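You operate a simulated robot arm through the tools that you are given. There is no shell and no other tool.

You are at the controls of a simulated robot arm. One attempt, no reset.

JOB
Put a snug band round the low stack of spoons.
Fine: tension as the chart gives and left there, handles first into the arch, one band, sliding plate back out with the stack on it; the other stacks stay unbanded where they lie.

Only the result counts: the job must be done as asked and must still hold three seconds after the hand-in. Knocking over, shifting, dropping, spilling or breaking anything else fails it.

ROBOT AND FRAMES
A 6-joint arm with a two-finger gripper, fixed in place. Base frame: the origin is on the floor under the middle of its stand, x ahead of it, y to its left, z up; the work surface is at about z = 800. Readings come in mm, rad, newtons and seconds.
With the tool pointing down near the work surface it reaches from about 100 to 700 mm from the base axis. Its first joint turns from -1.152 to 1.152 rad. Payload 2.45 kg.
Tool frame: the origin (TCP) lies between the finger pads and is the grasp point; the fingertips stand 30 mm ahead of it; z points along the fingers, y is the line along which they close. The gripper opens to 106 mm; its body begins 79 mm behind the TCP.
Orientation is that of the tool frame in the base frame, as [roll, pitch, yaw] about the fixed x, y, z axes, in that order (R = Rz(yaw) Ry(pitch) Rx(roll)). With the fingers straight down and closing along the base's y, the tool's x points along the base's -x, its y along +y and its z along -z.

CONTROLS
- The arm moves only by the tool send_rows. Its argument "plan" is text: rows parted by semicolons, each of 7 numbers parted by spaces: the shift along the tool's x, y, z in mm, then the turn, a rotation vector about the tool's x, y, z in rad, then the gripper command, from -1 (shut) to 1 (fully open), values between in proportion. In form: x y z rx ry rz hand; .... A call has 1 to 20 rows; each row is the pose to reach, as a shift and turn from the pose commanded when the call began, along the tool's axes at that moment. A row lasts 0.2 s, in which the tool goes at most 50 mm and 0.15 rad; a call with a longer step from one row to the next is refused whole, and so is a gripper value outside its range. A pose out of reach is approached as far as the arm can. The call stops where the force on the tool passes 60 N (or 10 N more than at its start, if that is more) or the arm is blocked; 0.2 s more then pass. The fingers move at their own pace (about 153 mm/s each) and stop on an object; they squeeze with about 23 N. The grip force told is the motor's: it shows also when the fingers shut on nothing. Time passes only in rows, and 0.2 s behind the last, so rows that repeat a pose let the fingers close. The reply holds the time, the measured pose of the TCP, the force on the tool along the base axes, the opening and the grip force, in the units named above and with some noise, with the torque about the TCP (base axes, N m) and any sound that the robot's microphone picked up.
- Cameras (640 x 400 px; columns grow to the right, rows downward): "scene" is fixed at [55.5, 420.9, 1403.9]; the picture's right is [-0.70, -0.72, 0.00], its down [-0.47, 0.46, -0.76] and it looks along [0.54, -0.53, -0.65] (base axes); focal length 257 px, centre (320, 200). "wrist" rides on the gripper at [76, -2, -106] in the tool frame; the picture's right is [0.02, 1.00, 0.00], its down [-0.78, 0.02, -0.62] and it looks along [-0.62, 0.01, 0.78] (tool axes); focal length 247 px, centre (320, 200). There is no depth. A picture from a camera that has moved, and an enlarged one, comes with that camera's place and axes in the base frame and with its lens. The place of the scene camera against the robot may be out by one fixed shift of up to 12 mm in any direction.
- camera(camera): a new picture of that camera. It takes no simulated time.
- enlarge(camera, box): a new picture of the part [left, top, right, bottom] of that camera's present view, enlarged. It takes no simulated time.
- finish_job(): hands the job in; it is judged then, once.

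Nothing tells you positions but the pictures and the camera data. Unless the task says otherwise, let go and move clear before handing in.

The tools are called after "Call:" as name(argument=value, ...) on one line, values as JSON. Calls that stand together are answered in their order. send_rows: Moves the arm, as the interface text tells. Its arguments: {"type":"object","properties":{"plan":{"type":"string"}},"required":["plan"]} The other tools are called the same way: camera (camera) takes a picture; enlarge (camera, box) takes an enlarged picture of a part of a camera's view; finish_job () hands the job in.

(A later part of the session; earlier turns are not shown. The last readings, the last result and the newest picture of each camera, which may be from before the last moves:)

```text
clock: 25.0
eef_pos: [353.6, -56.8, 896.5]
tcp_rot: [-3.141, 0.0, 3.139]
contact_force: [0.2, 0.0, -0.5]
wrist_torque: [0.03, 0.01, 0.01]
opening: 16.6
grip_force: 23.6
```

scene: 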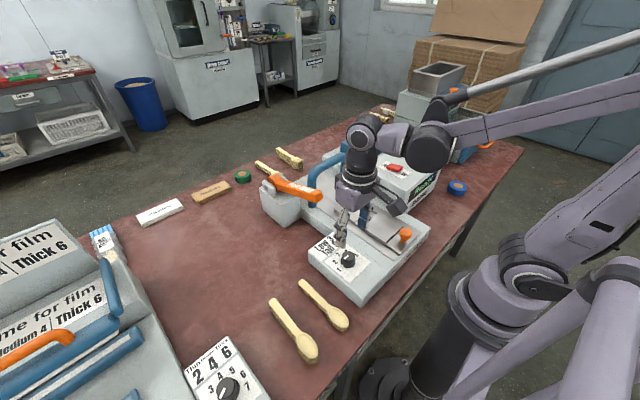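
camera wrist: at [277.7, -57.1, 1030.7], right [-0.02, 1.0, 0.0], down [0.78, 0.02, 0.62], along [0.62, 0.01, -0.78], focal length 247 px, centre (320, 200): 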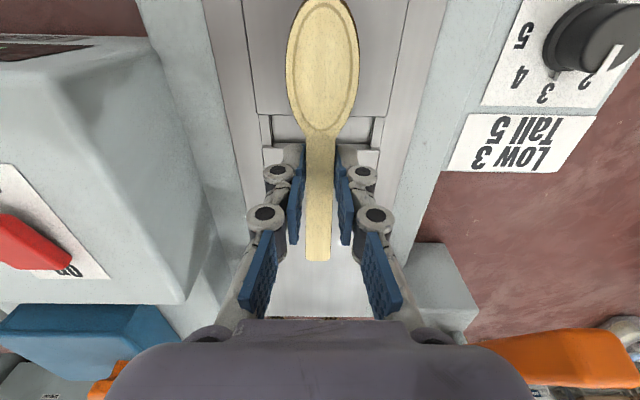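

Call:
send_rows(plan="0 0 0 0 0 0 -0.6; 0 0 0 0 0 0 -0.3; 0 0 0 0 0 0 -0.25; 0 0 0 0 0 0 -0.25; 0 0 -5 0 0 0 -0.25; 0 0 -15 0 0 0 -0.25; 0 0 -30 0 0 0 -0.25; 0 0 -50 0 0 0 -0.25; 0 0 -70 0 0 0 -0.25; 0 0 -90 0 0 0 -0.25; 0 0 -90 0 0 0 -0.25")

Call:
camera(camera="wrist")

Call:
enlarge(camera="wrist", box=[200, 0, 440, 200])

Call:
enlarge(camera="scene", box=[280, 140, 440, 280])

```text
clock: 27.4
eef_pos: [352.7, -54.4, 986.6]
tcp_rot: [3.141, 0.0, -3.142]
contact_force: [-0.1, -0.1, -0.2]
wrist_torque: [-0.01, -0.01, 0.0]
opening: 39.9
grip_force: 0.0
```

```text
taken
camera wrist: at [277.6, -56.5, 1092.4], right [-0.02, 1.0, 0.0], down [0.78, 0.02, 0.62], along [0.62, 0.01, -0.78], focal length 247 px, centre (320, 200)
```

wrist: 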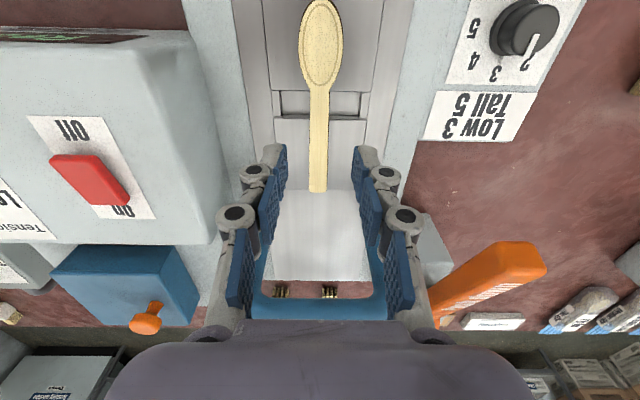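

```text
2.00 times, centred on (320, 100) of wrist
camera zoom: at [277.6, -56.5, 1092.4], right [-0.02, 1.0, 0.0], down [0.78, 0.02, 0.62], along [0.62, 0.01, -0.78], focal length 494 px, centre (320, 400)
```

zoom: 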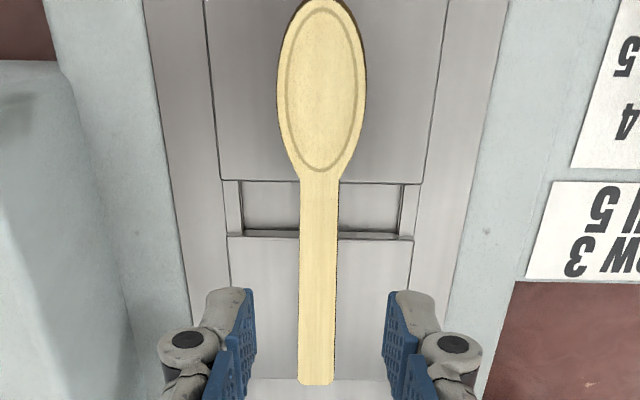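

```text
2.86 times, centred on (360, 210) of scene
camera zoom: at [55.5, 420.9, 1403.9], right [-0.7, -0.72, 0.0], down [-0.47, 0.46, -0.76], along [0.54, -0.53, -0.65], focal length 734 px, centre (206, 171)
```

zoom: 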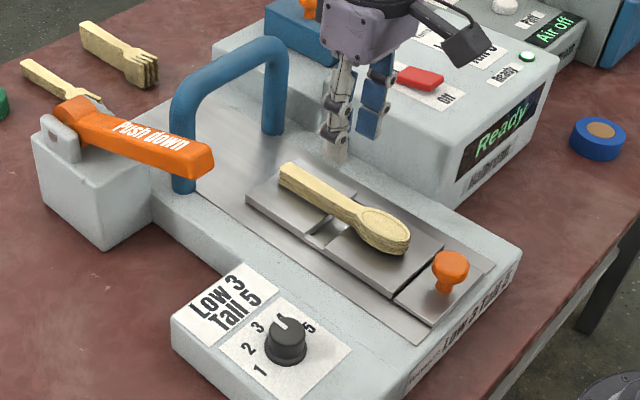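

The stack lies well centred on the plate across the gap, handles toward the arch. Now I'll go back above the plate's orange knob.

Call:
send_rows(plan="30 0 0 0 0 0 0.1; 65 0 0 0 0 0 0.1; 100 0 0 0 0 0 0.1; 127 -0.5 0 0 0 0 0.1; 127 -0.5 15 0 0 0 0.1; 127 -0.5 25 0 0 0 0.1; 127 -0.5 25 0 0 0 0.1")

Call:
camera(camera="wrist")

Call:
enlarge(camera="wrist", box=[240, 60, 400, 220])

Call:
enlarge(camera="scene", box=[300, 150, 440, 270])

```text
clock: 29.0
eef_pos: [227.7, -56.5, 961.5]
tcp_rot: [3.141, 0.0, 3.139]
contact_force: [0.8, -0.1, 0.0]
wrist_torque: [-0.04, 0.04, -0.03]
opening: 58.2
grip_force: 0.1
```

```text
taken
camera wrist: at [151.1, -57.6, 1068.2], right [-0.02, 1.0, 0.0], down [0.78, 0.02, 0.62], along [0.62, 0.01, -0.78], focal length 247 px, centre (320, 200)
```

wrist: 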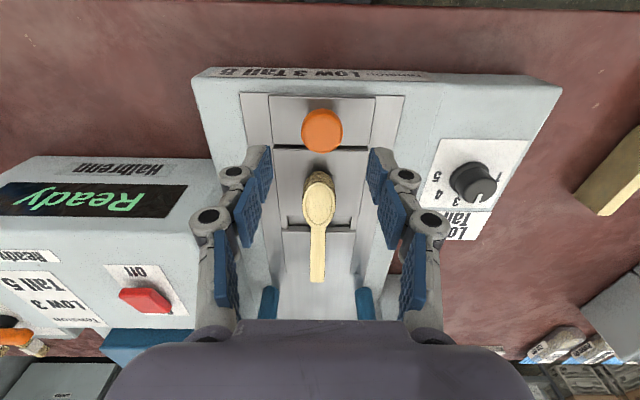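

```text
2.50 times, centred on (320, 140) of wrist
camera zoom: at [151.1, -57.6, 1068.2], right [-0.02, 1.0, 0.0], down [0.78, 0.02, 0.62], along [0.62, 0.01, -0.78], focal length 617 px, centre (320, 350)
```

zoom: 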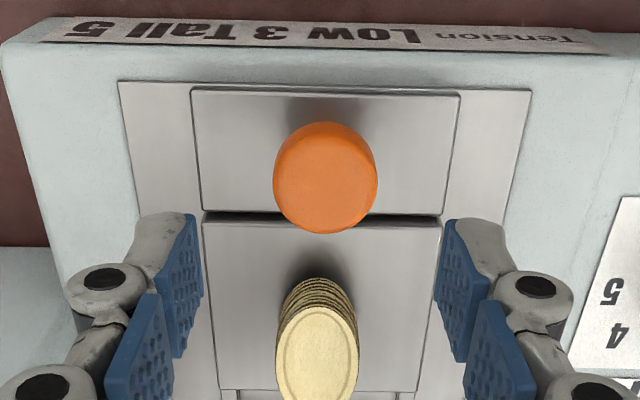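

```text
3.33 times, centred on (370, 210) of scene
camera zoom: at [55.5, 420.9, 1403.9], right [-0.7, -0.72, 0.0], down [-0.47, 0.46, -0.76], along [0.54, -0.53, -0.65], focal length 856 px, centre (153, 167)
```

zoom: 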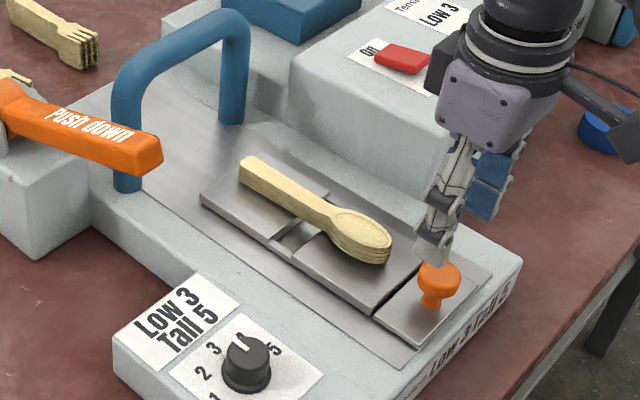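

Knob centre measured at (225.5,−55.6), top z≈889. Descending around it and gripping.

Call:
send_rows(plan="1.5 0.8 20 0 0 0 0.1; 1.5 0.8 40 0 0 0 0.1; 1.5 0.8 55 0 0 0 0.1; 1.5 0.8 64 0 0 0 0.1; 1.5 0.8 68 0 0 0 0.1; 1.5 0.8 68 0 0 0 0.1; 1.5 0.8 68 0 0 0 -1; 1.5 0.8 68 0 0 0 -1; 1.5 0.8 68 0 0 0 -1")

Call:
camera(camera="wrist")

Call:
enlarge(camera="scene", box=[300, 150, 440, 270])

```text
clock: 31.0
eef_pos: [224.4, -54.7, 894.0]
tcp_rot: [3.141, 0.001, -3.141]
contact_force: [1.1, 4.0, 2.5]
wrist_torque: [0.09, 0.15, -0.01]
opening: 30.3
grip_force: 44.9
```

```text
taken
camera wrist: at [149.0, -56.2, 999.9], right [-0.02, 1.0, 0.0], down [0.78, 0.02, 0.62], along [0.62, 0.01, -0.78], focal length 247 px, centre (320, 200)
```

wrist: 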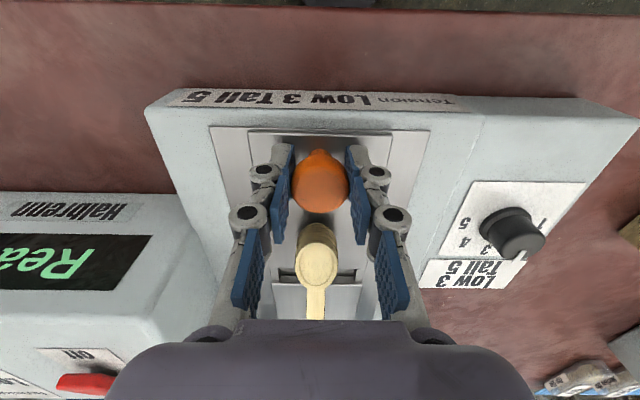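

```text
3.33 times, centred on (370, 210) of scene
camera zoom: at [55.5, 421.0, 1403.8], right [-0.7, -0.72, 0.0], down [-0.47, 0.46, -0.76], along [0.54, -0.53, -0.65], focal length 856 px, centre (153, 167)
```

zoom: 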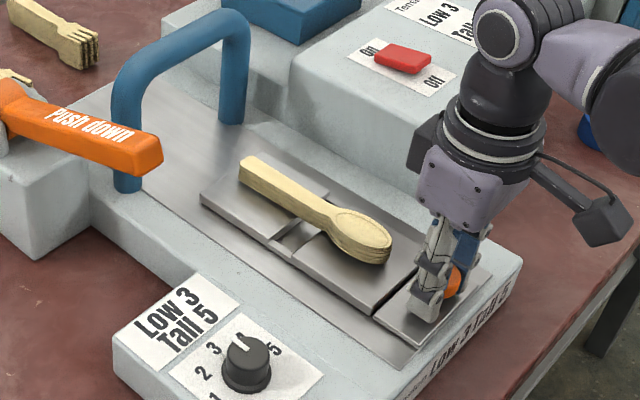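

Knob gripped. Sliding the plate smoothly toward the arch.

Call:
send_rows(plan="-1 0 0 0 0 0 -1; -3 0 0 0 0 0 -1; -6 0 0 0 0 0 -1; -10 0 0 0 0 0 -1; -15 0 0 0 0 0 -1; -21 0 0 0 0 0 -1; -28 0 0 0 0 0 -1; -35 0 0 0 0 0 -1; -42 0 0 0 0 0 -1; -49 0 0 0 0 0 -1; -56 0 0 0 0 0 -1; -62 0 0 0 0 0 -1; -67 0 0 0 0 0 -1; -71 0 0 0 0 0 -1; -74 0 0 0 0 0 -1; -76 0 0 0 0 0 -1; -77 0 0 0 0 0 -1; -77 0 0 0 0 0 -1")

Call:
camera(camera="scene")

Call:
enlarge(camera="scene", box=[280, 130, 440, 270])

Call:
camera(camera="wrist")

```text
clock: 34.8
eef_pos: [302.6, -55.3, 893.8]
tcp_rot: [3.141, -0.001, 3.141]
contact_force: [-0.6, 13.8, -8.3]
wrist_torque: [0.14, 0.07, 0.07]
opening: 30.3
grip_force: 45.0
```

```text
taken
```

scene: 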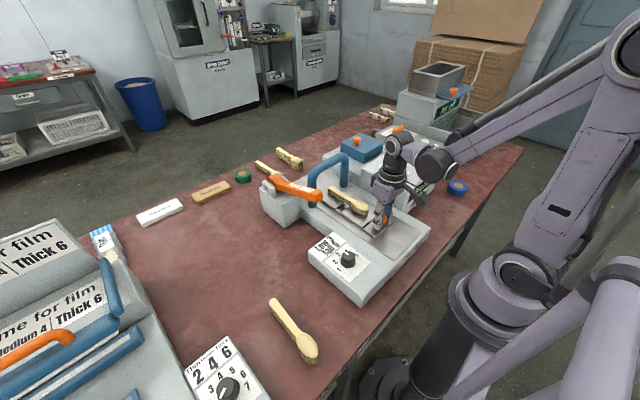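

```text
2.86 times, centred on (360, 200) of scene
camera zoom: at [55.6, 421.2, 1403.7], right [-0.7, -0.72, 0.0], down [-0.47, 0.46, -0.76], along [0.54, -0.53, -0.65], focal length 734 px, centre (206, 200)
```

zoom: 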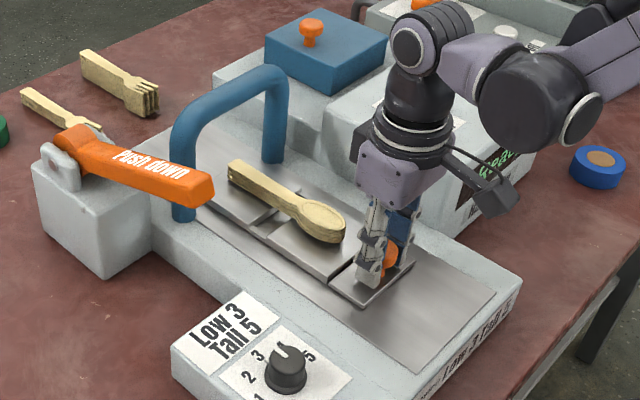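

```text
taken
camera wrist: at [226.6, -56.3, 999.8], right [-0.02, 1.0, 0.0], down [0.78, 0.02, 0.62], along [0.62, 0.01, -0.78], focal length 247 px, centre (320, 200)
```

wrist: 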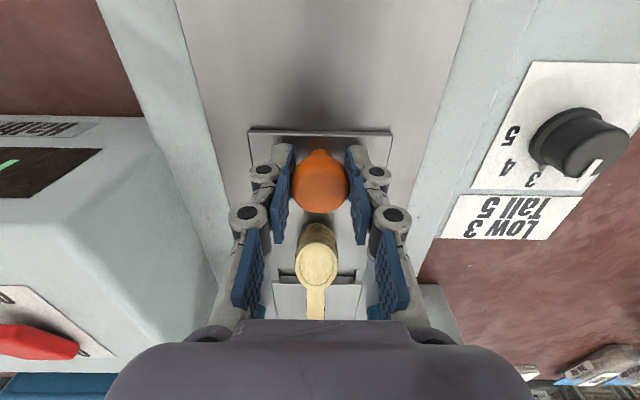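

The plate slides well with the stack riding steadily. Continuing toward the arch.

Call:
send_rows(plan="-1 0.5 0 0 0 0 -1; -3 0.7 0 0 0 0 -1; -6 0.7 0 0 0 0 -1; -10 0.7 0 0 0 0 -1; -15 0.7 0 0 0 0 -1; -21 0.7 0 0 0 0 -1; -28 0.7 0 0 0 0 -1; -35 0.7 0 0 0 0 -1; -42 0.7 0 0 0 0 -1; -48 0.7 0 0 0 0 -1; -53 0.7 0 0 0 0 -1; -57 0.7 0 0 0 0 -1; -60 0.7 0 0 0 0 -1; -62 0.7 0 0 0 0 -1; -63 0.7 0 0 0 0 -1; -63 0.7 0 0 0 0 -1")

Call:
enlarge(camera="scene", box=[280, 130, 440, 270])

Call:
camera(camera="wrist")

```text
clock: 38.2
eef_pos: [365.5, -56.2, 894.0]
tcp_rot: [3.141, -0.001, 3.141]
contact_force: [-0.4, 1.7, 10.3]
wrist_torque: [-0.05, 0.18, 0.02]
opening: 29.9
grip_force: 45.1
```

```text
2.86 times, centred on (360, 200) of scene
camera zoom: at [55.4, 421.0, 1403.8], right [-0.7, -0.72, 0.0], down [-0.47, 0.46, -0.76], along [0.54, -0.53, -0.65], focal length 734 px, centre (206, 200)
```

zoom: 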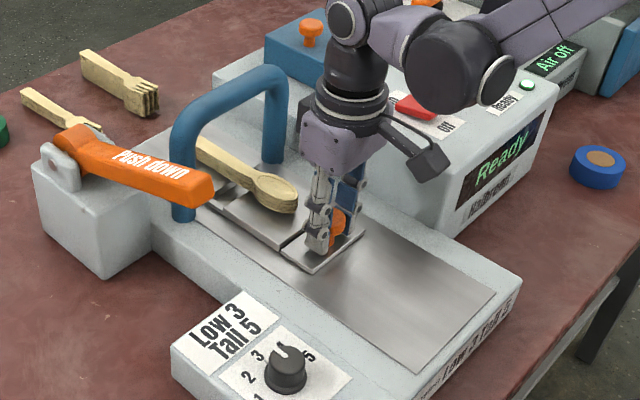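

```text
taken
camera wrist: at [289.7, -56.0, 999.7], right [-0.02, 1.0, 0.0], down [0.78, 0.02, 0.62], along [0.62, 0.01, -0.78], focal length 247 px, centre (320, 200)
```

wrist: 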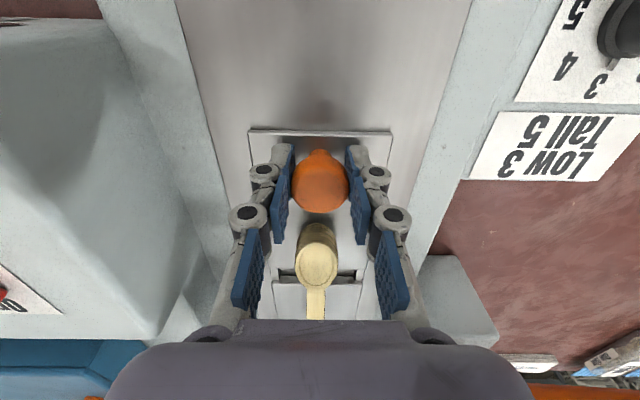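

Plate has travelled about 141 mm; I'll continue in small steps, watching for the stop.

Call:
send_rows(plan="-1 0 0 0 0 0 -1; -2.5 0 0 0 0 0 -1; -4 0 0 0 0 0 -1; -5.5 0 0 0 0 0 -1; -7 0 0 0 0 0 -1; -8.5 0 0 0 0 0 -1; -10 0 0 0 0 0 -1; -10 0 0 0 0 0 -1")

Call:
enlarge(camera="scene", box=[270, 130, 400, 240])

```text
clock: 40.0
eef_pos: [375.3, -55.8, 894.1]
tcp_rot: [3.142, 0.0, -3.141]
contact_force: [-0.7, 2.8, -17.3]
wrist_torque: [0.0, -0.04, 0.01]
opening: 30.2
grip_force: 45.4
```

```text
3.64 times, centred on (335, 185) of scene
camera zoom: at [55.7, 420.9, 1403.8], right [-0.7, -0.72, 0.0], down [-0.47, 0.46, -0.76], along [0.54, -0.53, -0.65], focal length 934 px, centre (266, 254)
```

zoom: 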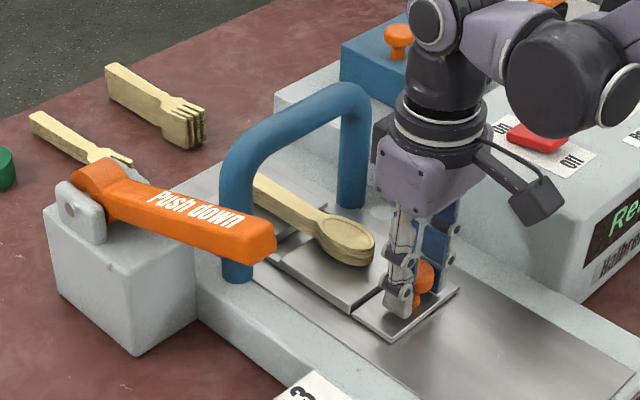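

Call:
send_rows(plan="-1 0 0 0 0 0 -1; -2 0 0 0 0 0 -1; -3 0 0 0 0 0 -1; -4 0 0 0 0 0 -1; -5 0 0 0 0 0 -1; -5 0 0 0 0 0 -1")

Call:
enlarge(camera="scene", box=[270, 130, 400, 240])

```text
clock: 41.4
eef_pos: [380.6, -55.6, 893.0]
tcp_rot: [-3.141, -0.001, -3.141]
contact_force: [-0.9, 3.0, -10.7]
wrist_torque: [0.06, 0.27, 0.03]
opening: 30.2
grip_force: 45.3
```

```text
3.64 times, centred on (335, 185) of scene
camera zoom: at [55.7, 420.9, 1403.8], right [-0.7, -0.72, 0.0], down [-0.47, 0.46, -0.76], along [0.54, -0.53, -0.65], focal length 934 px, centre (266, 254)
```

zoom: 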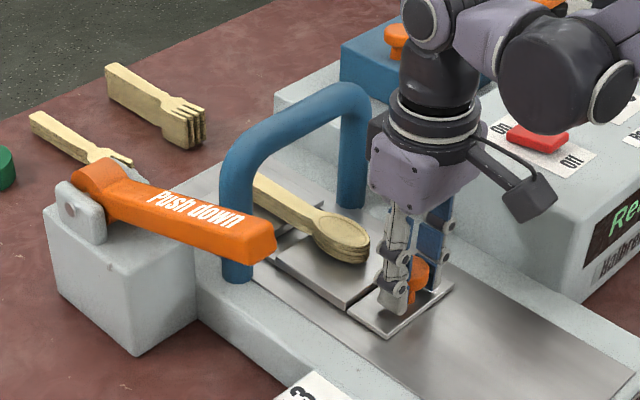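

Call:
send_rows(plan="-1 0 0 0 0 0 -1; -2 0 0 0 0 0 -1; -3 0 0 0 0 0 -1; -3 0 0 0 0 0 -1")

Call:
enlarge(camera="scene", box=[270, 130, 400, 240])

Call:
camera(camera="wrist")

```text
clock: 42.4
eef_pos: [384.7, -55.1, 893.8]
tcp_rot: [-3.142, 0.001, -3.141]
contact_force: [0.1, 1.1, -0.2]
wrist_torque: [0.03, 0.1, 0.01]
opening: 30.3
grip_force: 45.4
```

```text
3.64 times, centred on (335, 185) of scene
camera zoom: at [55.5, 420.9, 1403.8], right [-0.7, -0.72, 0.0], down [-0.47, 0.46, -0.76], along [0.54, -0.53, -0.65], focal length 934 px, centre (266, 254)
```

zoom: 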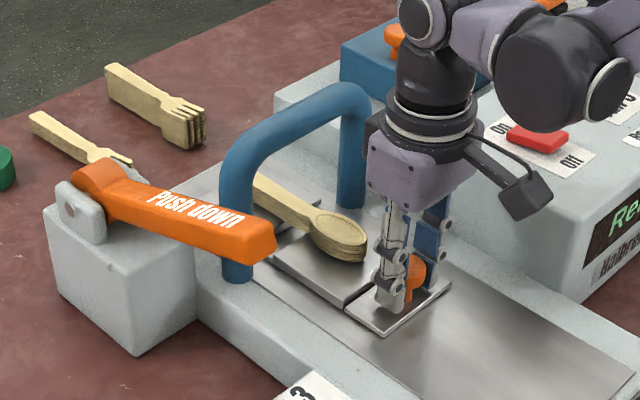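

```text
taken
camera wrist: at [307.5, -56.1, 999.8], right [-0.02, 1.0, 0.0], down [0.78, 0.02, 0.62], along [0.62, 0.01, -0.78], focal length 247 px, centre (320, 200)
```

wrist: 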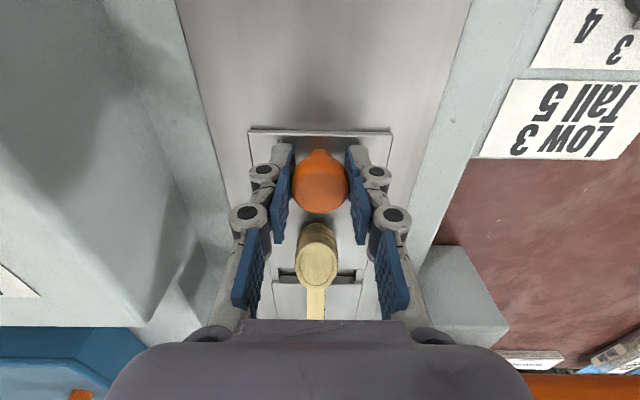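

No hard stop yet at about 160 mm of travel. I'll zoom in to compare the plate gap with the arch line.

Call:
enlarge(camera="scene", box=[310, 170, 380, 220])

Call:
enlarge(camera="scene", box=[380, 130, 470, 210])

Call:
enlarge(camera="wrist", box=[240, 210, 400, 330])

```text
8.00 times, centred on (345, 195) of scene
camera zoom: at [55.5, 420.9, 1403.8], right [-0.7, -0.72, 0.0], down [-0.47, 0.46, -0.76], along [0.54, -0.53, -0.65], focal length 2055 px, centre (120, 240)
```

zoom: 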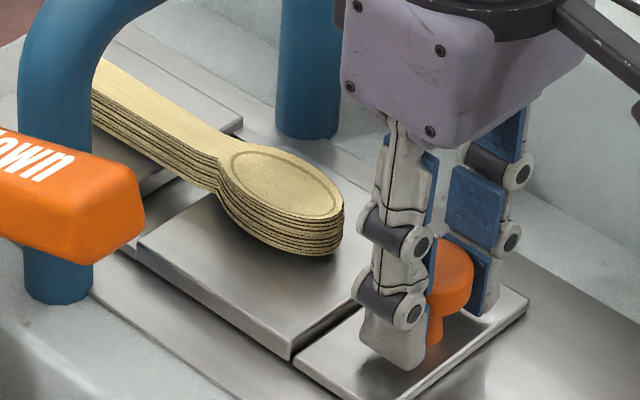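

```text
5.00 times, centred on (425, 170) of scene
camera zoom: at [55.5, 420.9, 1403.8], right [-0.7, -0.72, 0.0], down [-0.47, 0.46, -0.76], along [0.54, -0.53, -0.65], focal length 1285 px, centre (-205, 350)
```

zoom: 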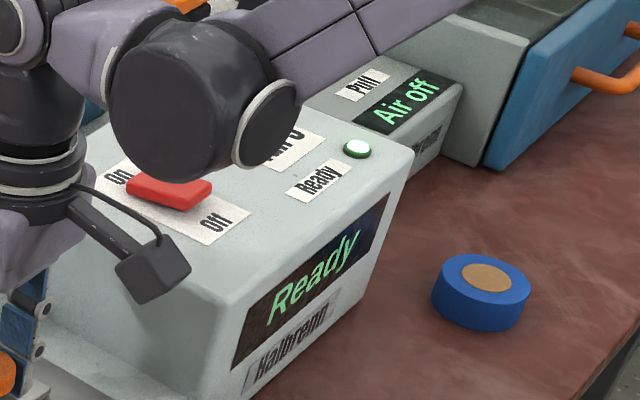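

```text
3.33 times, centred on (320, 270) of wrist
camera zoom: at [307.5, -56.1, 999.8], right [-0.02, 1.0, 0.0], down [0.78, 0.02, 0.62], along [0.62, 0.01, -0.78], focal length 823 px, centre (320, -33)
```

zoom: 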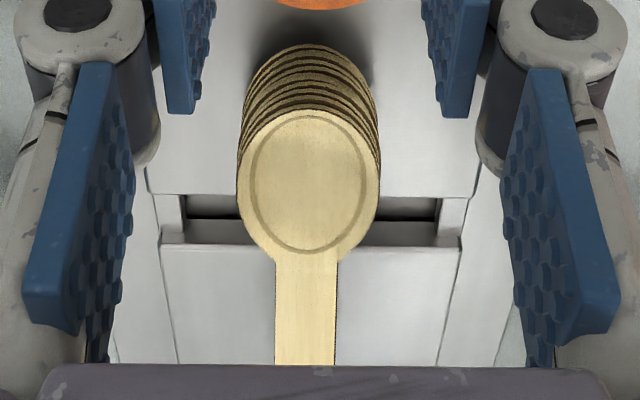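

The gap is close to the arch line but the plate still moves freely; I'll keep nudging to find the end stop.

Call:
send_rows(plan="-1 0 0 0 0 0 -1; -2 0 0 0 0 0 -1; -3 0 0 0 0 0 -1; -4 0 0 0 0 0 -1; -4 0 0 0 0 0 -1")

```text
clock: 43.6
eef_pos: [386.1, -55.7, 894.6]
tcp_rot: [-3.141, -0.007, 3.139]
contact_force: [-22.3, -1.5, -4.4]
wrist_torque: [-0.06, -0.47, 0.01]
opening: 30.1
grip_force: 45.0
```

Stop reached (22 N against the push). I'll relax the push, let go of the knob and rise.

Call:
send_rows(plan="1.5 0 0 0 0 0 -1; 1.5 0 0 0 0 0 -1; 1.5 0 0 0 0 0 -0.2; 1.5 0 0 0 0 0 0.1; 1.5 0 0 0 0 0 0.1; 1.5 0 -10 0 0 0 0.1; 1.5 0 -30 0 0 0 0.1; 1.5 0 -60 0 0 0 0.1; 1.5 0 -100 0 0 0 0.1; 1.5 0 -140 0 0 0 0.1; 1.5 0 -180 0 0 0 0.1; 20 0 -210 0 0 0 0.1; 50 0 -220 0 0 0 0.1; 50 0 -220 0 0 0 0.1")

Call:
camera(camera="wrist")

Call:
enlarge(camera="wrist", box=[240, 100, 420, 280])

Call:
enlarge(camera="scene", box=[270, 130, 420, 260])

```text
clock: 46.6
eef_pos: [335.8, -54.9, 1115.6]
tcp_rot: [-3.141, 0.0, 3.139]
contact_force: [0.4, -0.2, 0.3]
wrist_torque: [-0.05, 0.02, 0.01]
opening: 58.0
grip_force: 0.0
```

```text
taken
camera wrist: at [260.4, -56.1, 1220.7], right [-0.02, 1.0, 0.0], down [0.78, 0.02, 0.62], along [0.62, 0.01, -0.78], focal length 247 px, centre (320, 200)
```

wrist: 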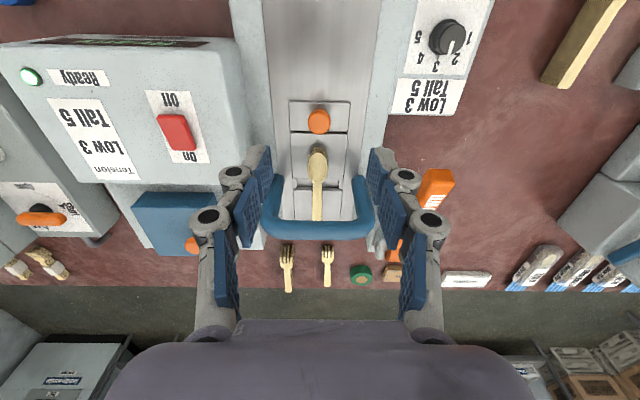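

```text
2.22 times, centred on (330, 190) of wrist
camera zoom: at [260.4, -56.1, 1220.7], right [-0.02, 1.0, 0.0], down [0.78, 0.02, 0.62], along [0.62, 0.01, -0.78], focal length 549 px, centre (298, 222)
```

zoom: 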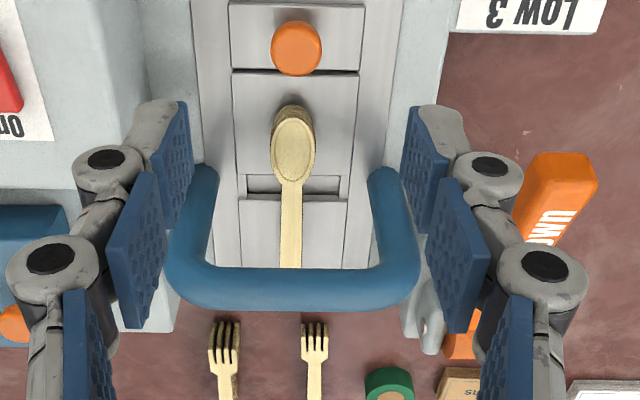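

```text
3.08 times, centred on (345, 195) of scene
camera zoom: at [55.5, 420.9, 1403.9], right [-0.7, -0.72, 0.0], down [-0.47, 0.46, -0.76], along [0.54, -0.53, -0.65], focal length 790 px, centre (243, 215)
```

zoom: 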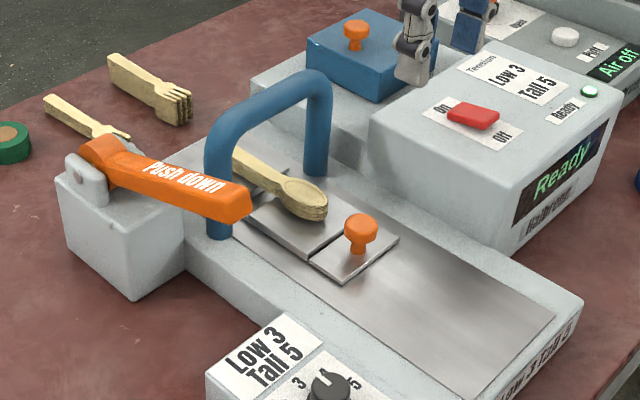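

The plate is fully in with the gap under the arch. Next is the lever: I estimate its tip near (422,85,984); I'll close the fingers and move for a closer look.

Call:
send_rows(plan="-12 30 0 0 0 0 -1; -25 60 0 0 0 0 -1; -38 90 5 0 0 0 -1; -52 118 10 0 0 0 -1; -60 136 20 0 0 0 -1; -64 140 25 0 0 0 -1; -64 140 25 0 0 0 -1")

Call:
camera(camera="wrist")

Call:
enlarge(camera="wrist", box=[240, 80, 400, 260])

Call:
enlarge(camera="scene", box=[230, 110, 370, 240])

```text
clock: 48.2
eef_pos: [401.8, 83.6, 1089.5]
tcp_rot: [3.141, 0.001, 3.14]
contact_force: [-0.5, 0.5, -0.7]
wrist_torque: [0.0, -0.02, -0.01]
opening: 0.0
grip_force: 23.5
```

```text
taken
camera wrist: at [325.9, 83.5, 1195.1], right [-0.02, 1.0, 0.0], down [0.78, 0.02, 0.62], along [0.62, 0.01, -0.78], focal length 247 px, centre (320, 200)
```

wrist: 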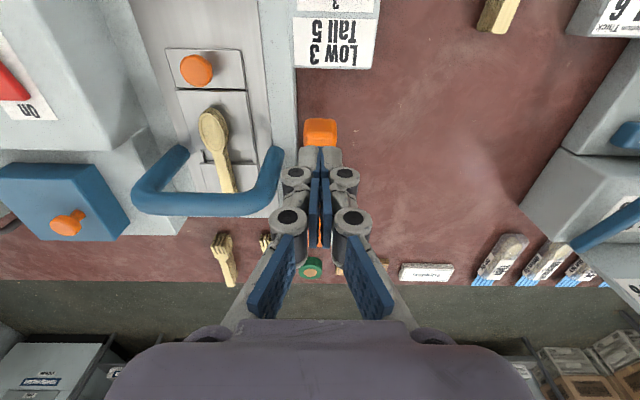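

```text
2.22 times, centred on (320, 170) of wrist
camera zoom: at [325.9, 83.5, 1195.1], right [-0.02, 1.0, 0.0], down [0.78, 0.02, 0.62], along [0.62, 0.01, -0.78], focal length 549 px, centre (320, 267)
```

zoom: 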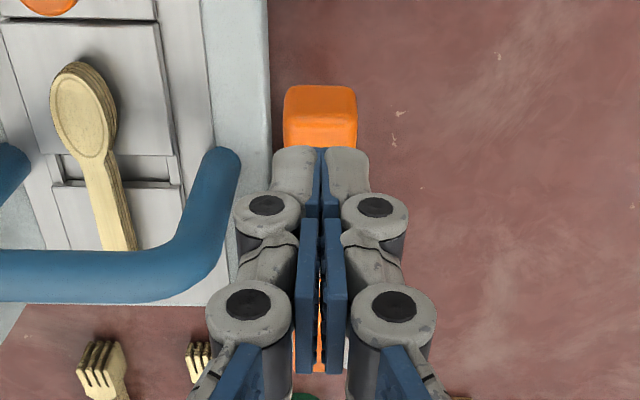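

```text
3.08 times, centred on (300, 175) of scene
camera zoom: at [55.5, 420.9, 1403.9], right [-0.7, -0.72, 0.0], down [-0.47, 0.46, -0.76], along [0.54, -0.53, -0.65], focal length 790 px, centre (382, 277)
```

zoom: 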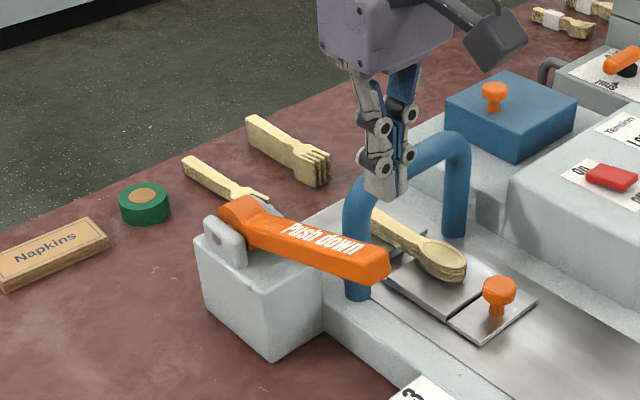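

Lever tip confirmed around x≈420, y≈85, top z≈980. I'll place the closed fingertips above it about 25 mm in from its end.

Call:
send_rows(plan="-20 1 0 0 0 0 -1; -43 1.5 0 0 0 0 -1; -43 1.5 20 0 0 0 -1; -43 1.5 40 0 0 0 -1; -43 1.5 55 0 0 0 -1; -43 1.5 64 0 0 0 -1; -43 1.5 64 0 0 0 -1")

Call:
enlarge(camera="scene", box=[230, 110, 370, 240])

Call:
camera(camera="wrist")

```text
clock: 49.8
eef_pos: [444.6, 86.6, 1024.3]
tcp_rot: [3.14, 0.001, 3.14]
contact_force: [-0.6, -0.5, -0.3]
wrist_torque: [-0.02, -0.03, 0.02]
opening: 0.0
grip_force: 23.0
```

```text
3.08 times, centred on (300, 175) of scene
camera zoom: at [55.5, 420.9, 1403.9], right [-0.7, -0.72, 0.0], down [-0.47, 0.46, -0.76], along [0.54, -0.53, -0.65], focal length 790 px, centre (382, 277)
```

zoom: 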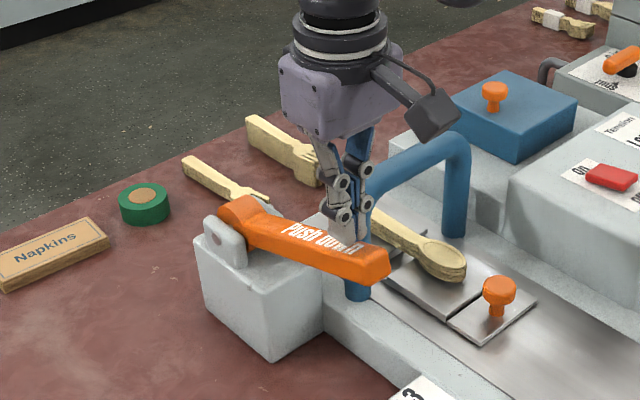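

```text
taken
camera wrist: at [368.8, 85.1, 1131.0], right [-0.02, 1.0, 0.0], down [0.78, 0.02, 0.62], along [0.62, 0.01, -0.78], focal length 247 px, centre (320, 200)
```

wrist: 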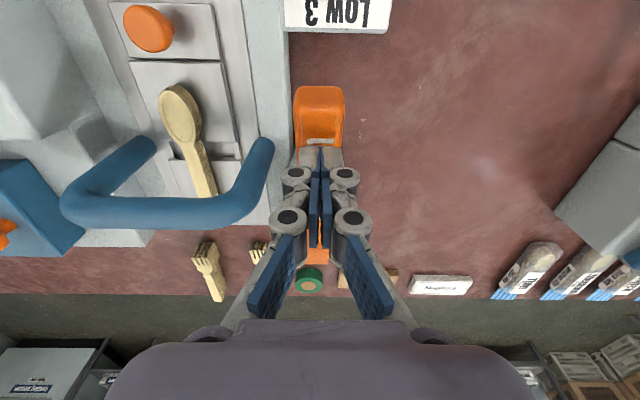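

Fingers are right above the lever. Pressing down in small steps.

Call:
send_rows(plan="0 -1 4 0 0 0 -1; 0 -1 8 0 0 0 -1; 0 -1 11 0 0 0 -1; 0 -1 14 0 0 0 -1; 0 -1 17 0 0 0 -1; 0 -1 20 0 0 0 -1")

Call:
enlarge(camera="scene", box=[230, 110, 370, 240])

```text
clock: 51.2
eef_pos: [445.2, 85.6, 1004.9]
tcp_rot: [3.141, 0.0, -3.14]
contact_force: [-0.9, 0.0, 4.1]
wrist_torque: [0.0, 0.08, 0.04]
opening: 6.0
grip_force: 28.8
```

```text
3.08 times, centred on (300, 175) of scene
camera zoom: at [55.4, 420.9, 1403.9], right [-0.7, -0.72, 0.0], down [-0.47, 0.46, -0.76], along [0.54, -0.53, -0.65], focal length 790 px, centre (382, 277)
```

zoom: 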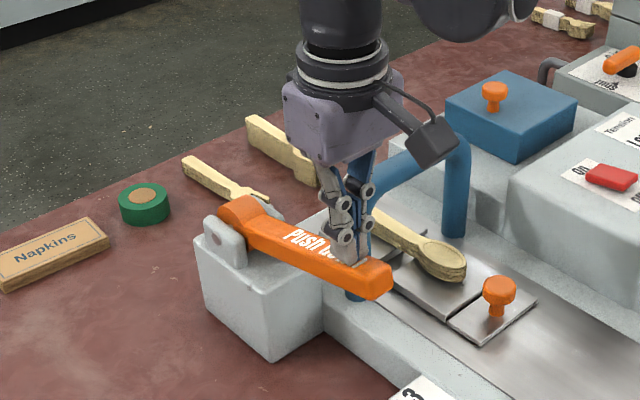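

The lever is moving down with a light force (4 N). Continuing.

Call:
send_rows(plan="0 0 4 0 0 0 -1; 0 0 8 0 0 0 -1; 0 0 12 0 0 0 -1; 0 0 16 0 0 0 -1; 0 0 20 0 0 0 -1; 0 0 24 0 0 0 -1; 0 0 28 0 0 0 -1")

Call:
enlarge(camera="scene", box=[230, 110, 370, 240])

```text
clock: 52.8
eef_pos: [444.9, 85.9, 978.7]
tcp_rot: [-3.14, 0.001, 3.141]
contact_force: [1.1, -0.7, 16.6]
wrist_torque: [0.0, 0.14, 0.0]
opening: 6.2
grip_force: 28.9
```

```text
3.08 times, centred on (300, 175) of scene
camera zoom: at [55.3, 420.8, 1403.9], right [-0.7, -0.72, 0.0], down [-0.47, 0.46, -0.76], along [0.54, -0.53, -0.65], focal length 790 px, centre (382, 277)
```

zoom: 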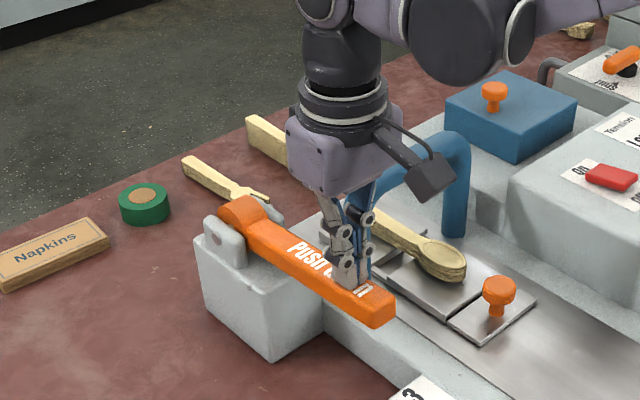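

Call:
send_rows(plan="0 0 3 0 0 0 -1; 0 0 6 0 0 0 -1; 0 0 9 0 0 0 -1; 0 0 12 0 0 0 -1; 0 0 15 0 0 0 -1; 0 0 18 0 0 0 -1")

Call:
enlarge(camera="scene", box=[230, 110, 370, 240])

Call:
enlarge(camera="scene", box=[360, 110, 500, 230])

```text
clock: 53.3
eef_pos: [444.0, 85.3, 977.0]
tcp_rot: [3.141, 0.0, 3.14]
contact_force: [-1.5, 0.2, 23.8]
wrist_torque: [0.0, 0.29, 0.03]
opening: 5.9
grip_force: 27.9
stopped in row 2: the force on the tool passed its limit at 69 N (the readings are from after the stop); the commanded pose is now the measured one
```

```text
3.08 times, centred on (300, 175) of scene
camera zoom: at [55.1, 420.8, 1403.9], right [-0.7, -0.72, 0.0], down [-0.47, 0.46, -0.76], along [0.54, -0.53, -0.65], focal length 790 px, centre (382, 277)
```

zoom: 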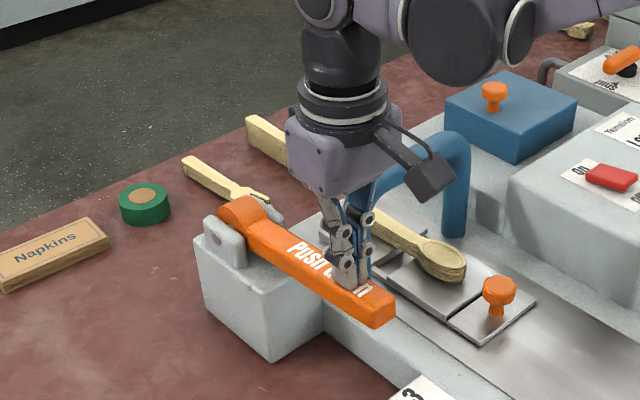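

```text
3.33 times, centred on (430, 170) of scene
camera zoom: at [55.1, 420.8, 1403.9], right [-0.7, -0.72, 0.0], down [-0.47, 0.46, -0.76], along [0.54, -0.53, -0.65], focal length 856 px, centre (-47, 300)
```

zoom: 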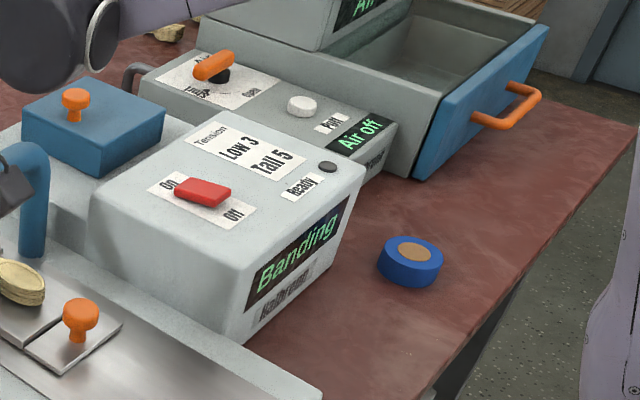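

The display switched to "Banding" and the lamp went off, so the press triggered. I'll hold the lever still briefly and watch.

Call:
send_rows(plan="0 0 0 0 0 0 -1; 0 0 0 0 0 0 -1; 0 0 0 0 0 0 -1")

Call:
enlarge(camera="scene", box=[300, 110, 480, 230])

```text
clock: 54.1
eef_pos: [444.9, 86.1, 977.3]
tcp_rot: [3.14, 0.0, 3.138]
contact_force: [-3.7, -0.8, 39.6]
wrist_torque: [-0.07, 0.54, -0.02]
opening: 5.8
grip_force: 28.8
```

```text
3.33 times, centred on (390, 170) of scene
camera zoom: at [54.9, 420.8, 1403.9], right [-0.7, -0.72, 0.0], down [-0.47, 0.46, -0.76], along [0.54, -0.53, -0.65], focal length 856 px, centre (87, 300)
```

zoom: 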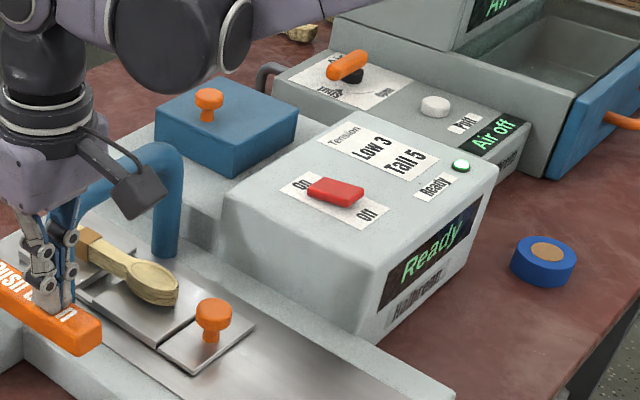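

"Ready" again and a brown band is visible on the stack. I'll raise steadily so the lever comes back up without a second press.

Call:
send_rows(plan="0 0 -10 0 0 0 -1; 0 0 -25 0 0 0 -1; 0 0 -45 0 0 0 -1; 0 0 -65 0 0 0 -1; 0 0 -90 0 0 0 -1; 0 0 -120 0 0 0 -1; 0 0 -140 0 0 0 -1; 0 0 -140 0 0 0 -1")

Call:
camera(camera="scene")

Call:
enlarge(camera="scene", box=[270, 110, 450, 250])

Call:
camera(camera="wrist")

```text
clock: 55.9
eef_pos: [446.0, 86.0, 1116.1]
tcp_rot: [-3.142, 0.001, 3.139]
contact_force: [0.8, -0.3, -0.1]
wrist_torque: [-0.02, 0.0, -0.02]
opening: 0.0
grip_force: 29.0
```

```text
taken
```

scene: 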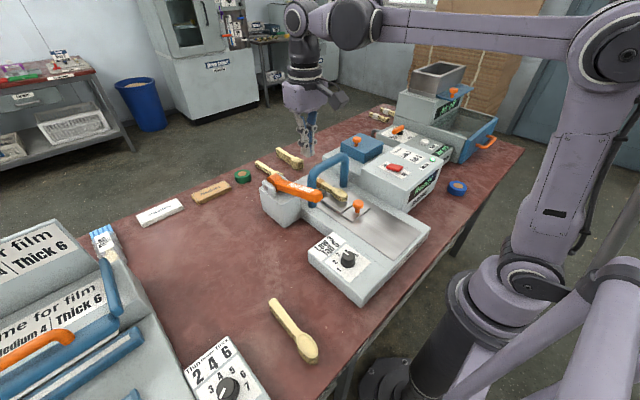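

```text
2.86 times, centred on (360, 180) of scene
camera zoom: at [55.5, 420.9, 1403.9], right [-0.7, -0.72, 0.0], down [-0.47, 0.46, -0.76], along [0.54, -0.53, -0.65], focal length 734 px, centre (206, 257)
```

zoom: 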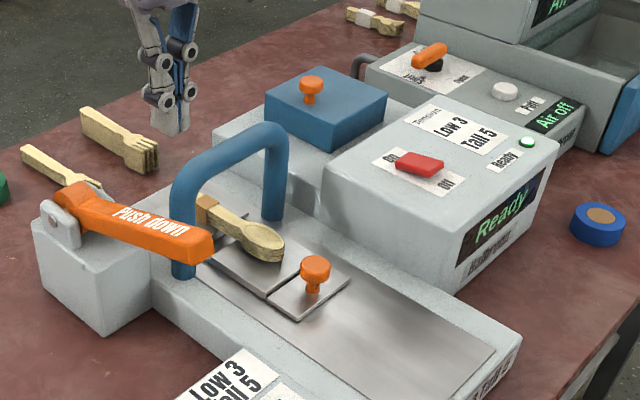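

```text
taken
camera wrist: at [369.1, 85.0, 1223.0], right [-0.02, 1.0, 0.0], down [0.78, 0.02, 0.62], along [0.62, 0.01, -0.78], focal length 247 px, centre (320, 200)
```

wrist: 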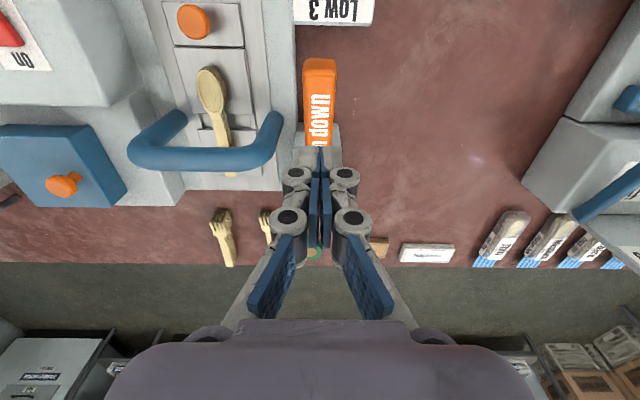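

Lever is back up, one band is on, the machine is Ready. Now back to the knob (about x=387, y=−55.6).

Call:
send_rows(plan="14 -33 0 0 0 0 0.1; 28 -66 0 0 0 0 0.1; 42 -99 0 0 0 0 0.1; 54 -130 0 0 0 0 0.1; 59 -141.5 10 0 0 0 0.1; 59 -141.5 50 0 0 0 0.1; 59 -141.5 95 0 0 0 0.1; 59 -141.5 135 0 0 0 0.1; 59 -141.5 150 0 0 0 0.1; 59 -141.5 150 0 0 0 0.1")

Call:
camera(camera="wrist")

Call:
enlarge(camera="wrist", box=[240, 60, 400, 220])

Call:
enlarge(camera="scene", box=[280, 130, 440, 260])

```text
clock: 58.1
eef_pos: [386.4, -56.9, 965.8]
tcp_rot: [3.14, 0.001, 3.14]
contact_force: [-0.3, 0.2, -0.6]
wrist_torque: [0.04, -0.02, 0.0]
opening: 58.2
grip_force: 0.1
```

```text
taken
camera wrist: at [310.2, -57.2, 1071.8], right [-0.02, 1.0, 0.0], down [0.78, 0.02, 0.62], along [0.62, 0.01, -0.78], focal length 247 px, centre (320, 200)
```

wrist: 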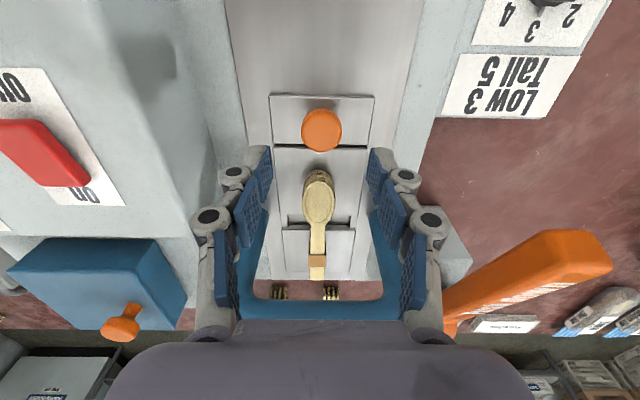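

```text
2.50 times, centred on (320, 140) of wrist
camera zoom: at [310.2, -57.2, 1071.8], right [-0.02, 1.0, 0.0], down [0.78, 0.02, 0.62], along [0.62, 0.01, -0.78], focal length 617 px, centre (320, 350)
```

zoom: 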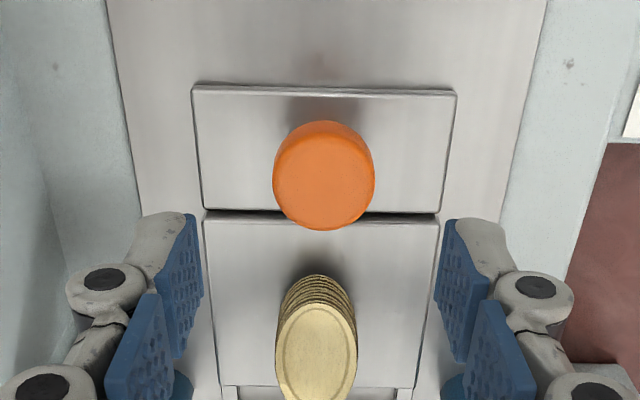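

```text
3.08 times, centred on (360, 195) of scene
camera zoom: at [55.5, 420.9, 1403.9], right [-0.7, -0.72, 0.0], down [-0.47, 0.46, -0.76], along [0.54, -0.53, -0.65], focal length 790 px, centre (197, 215)
```

zoom: 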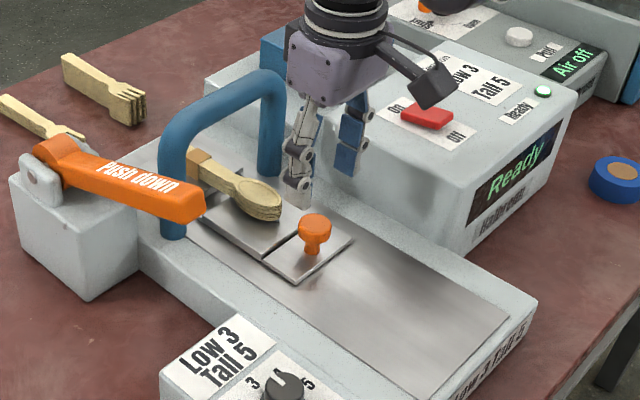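

The band is on; I'll look closely at where it sits before pulling out.

Call:
enlarge(camera="wrist", box=[240, 160, 400, 310])

Call:
enlarge(camera="scene", box=[310, 160, 380, 220])

```text
2.67 times, centred on (320, 235) of wrist
camera zoom: at [310.2, -57.2, 1071.8], right [-0.02, 1.0, 0.0], down [0.78, 0.02, 0.62], along [0.62, 0.01, -0.78], focal length 659 px, centre (320, 107)
```

zoom: 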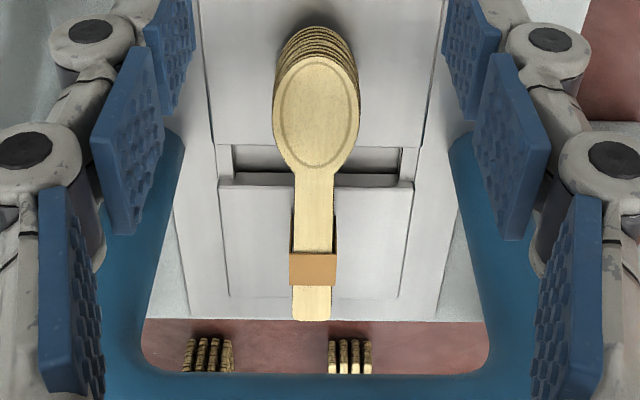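

```text
6.67 times, centred on (345, 190) of scene
camera zoom: at [55.5, 420.9, 1403.9], right [-0.7, -0.72, 0.0], down [-0.47, 0.46, -0.76], along [0.54, -0.53, -0.65], focal length 1713 px, centre (153, 267)
```

zoom: 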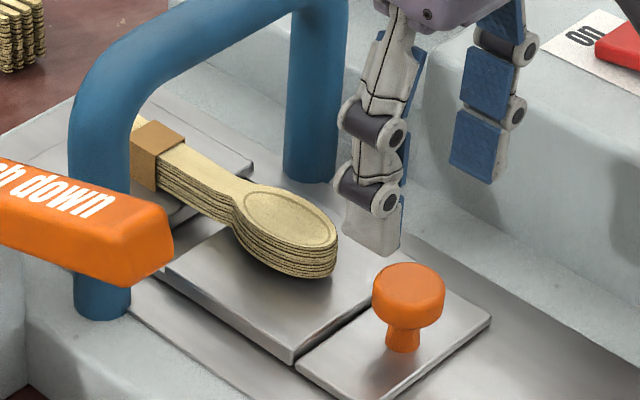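

One band sits neatly round the handles. I'll grip the knob again the same way as before.

Call:
send_rows(plan="1 1 20 0 0 0 0.1; 1 1 40 0 0 0 0.1; 1 1 56 0 0 0 0.1; 1 1 67 0 0 0 0.1; 1 1 72 0 0 0 0.1; 1 1 72 0 0 0 0.1; 1 1 72 0 0 0 -1; 1 1 72 0 0 0 -1; 1 1 72 0 0 0 -1")

Call:
enlarge(camera="scene", box=[280, 130, 440, 260])

```text
clock: 60.1
eef_pos: [385.1, -54.9, 894.2]
tcp_rot: [3.141, 0.001, 3.141]
contact_force: [-0.4, -0.8, 3.1]
wrist_torque: [-0.03, 0.06, -0.02]
opening: 30.0
grip_force: 44.6
```

```text
3.08 times, centred on (360, 195) of scene
camera zoom: at [55.5, 420.9, 1403.9], right [-0.7, -0.72, 0.0], down [-0.47, 0.46, -0.76], along [0.54, -0.53, -0.65], focal length 790 px, centre (197, 215)
```

zoom: 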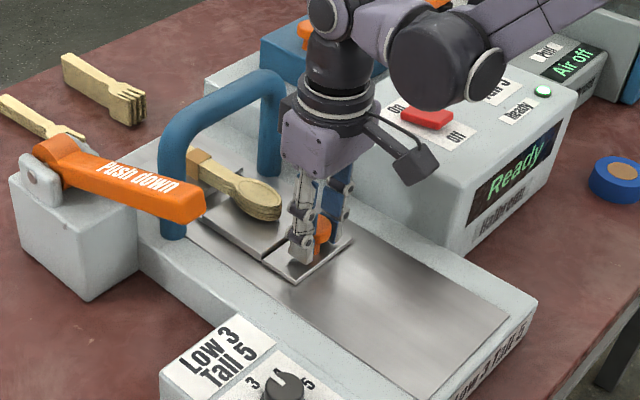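

Knob gripped. Pulling the plate smoothly back out, in two parts.

Call:
send_rows(plan="1 0 0 0 0 0 -1; 3 0 0 0 0 0 -1; 6 0 0 0 0 0 -1; 10 0 0 0 0 0 -1; 15 0 0 0 0 0 -1; 21 0 0 0 0 0 -1; 28 0 0 0 0 0 -1; 35 0 0 0 0 0 -1; 42 0 0 0 0 0 -1; 49 0 0 0 0 0 -1; 56 0 0 0 0 0 -1; 63 0 0 0 0 0 -1; 69 0 0 0 0 0 -1; 74 0 0 0 0 0 -1; 78 0 0 0 0 0 -1; 81 0 0 0 0 0 -1; 83 0 0 0 0 0 -1; 84 0 0 0 0 0 -1; 84 0 0 0 0 0 -1")

Call:
enlarge(camera="scene", box=[280, 130, 440, 260])

```text
clock: 64.1
eef_pos: [301.6, -55.8, 894.7]
tcp_rot: [3.142, 0.0, 3.14]
contact_force: [0.4, 0.9, 27.2]
wrist_torque: [0.06, 0.06, -0.03]
opening: 30.1
grip_force: 45.1
```

```text
3.08 times, centred on (360, 195) of scene
camera zoom: at [55.3, 421.0, 1403.8], right [-0.7, -0.72, 0.0], down [-0.47, 0.46, -0.76], along [0.54, -0.53, -0.65], focal length 790 px, centre (197, 215)
```

zoom: 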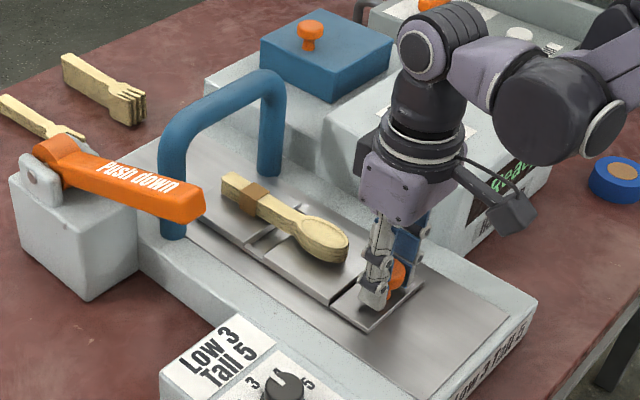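

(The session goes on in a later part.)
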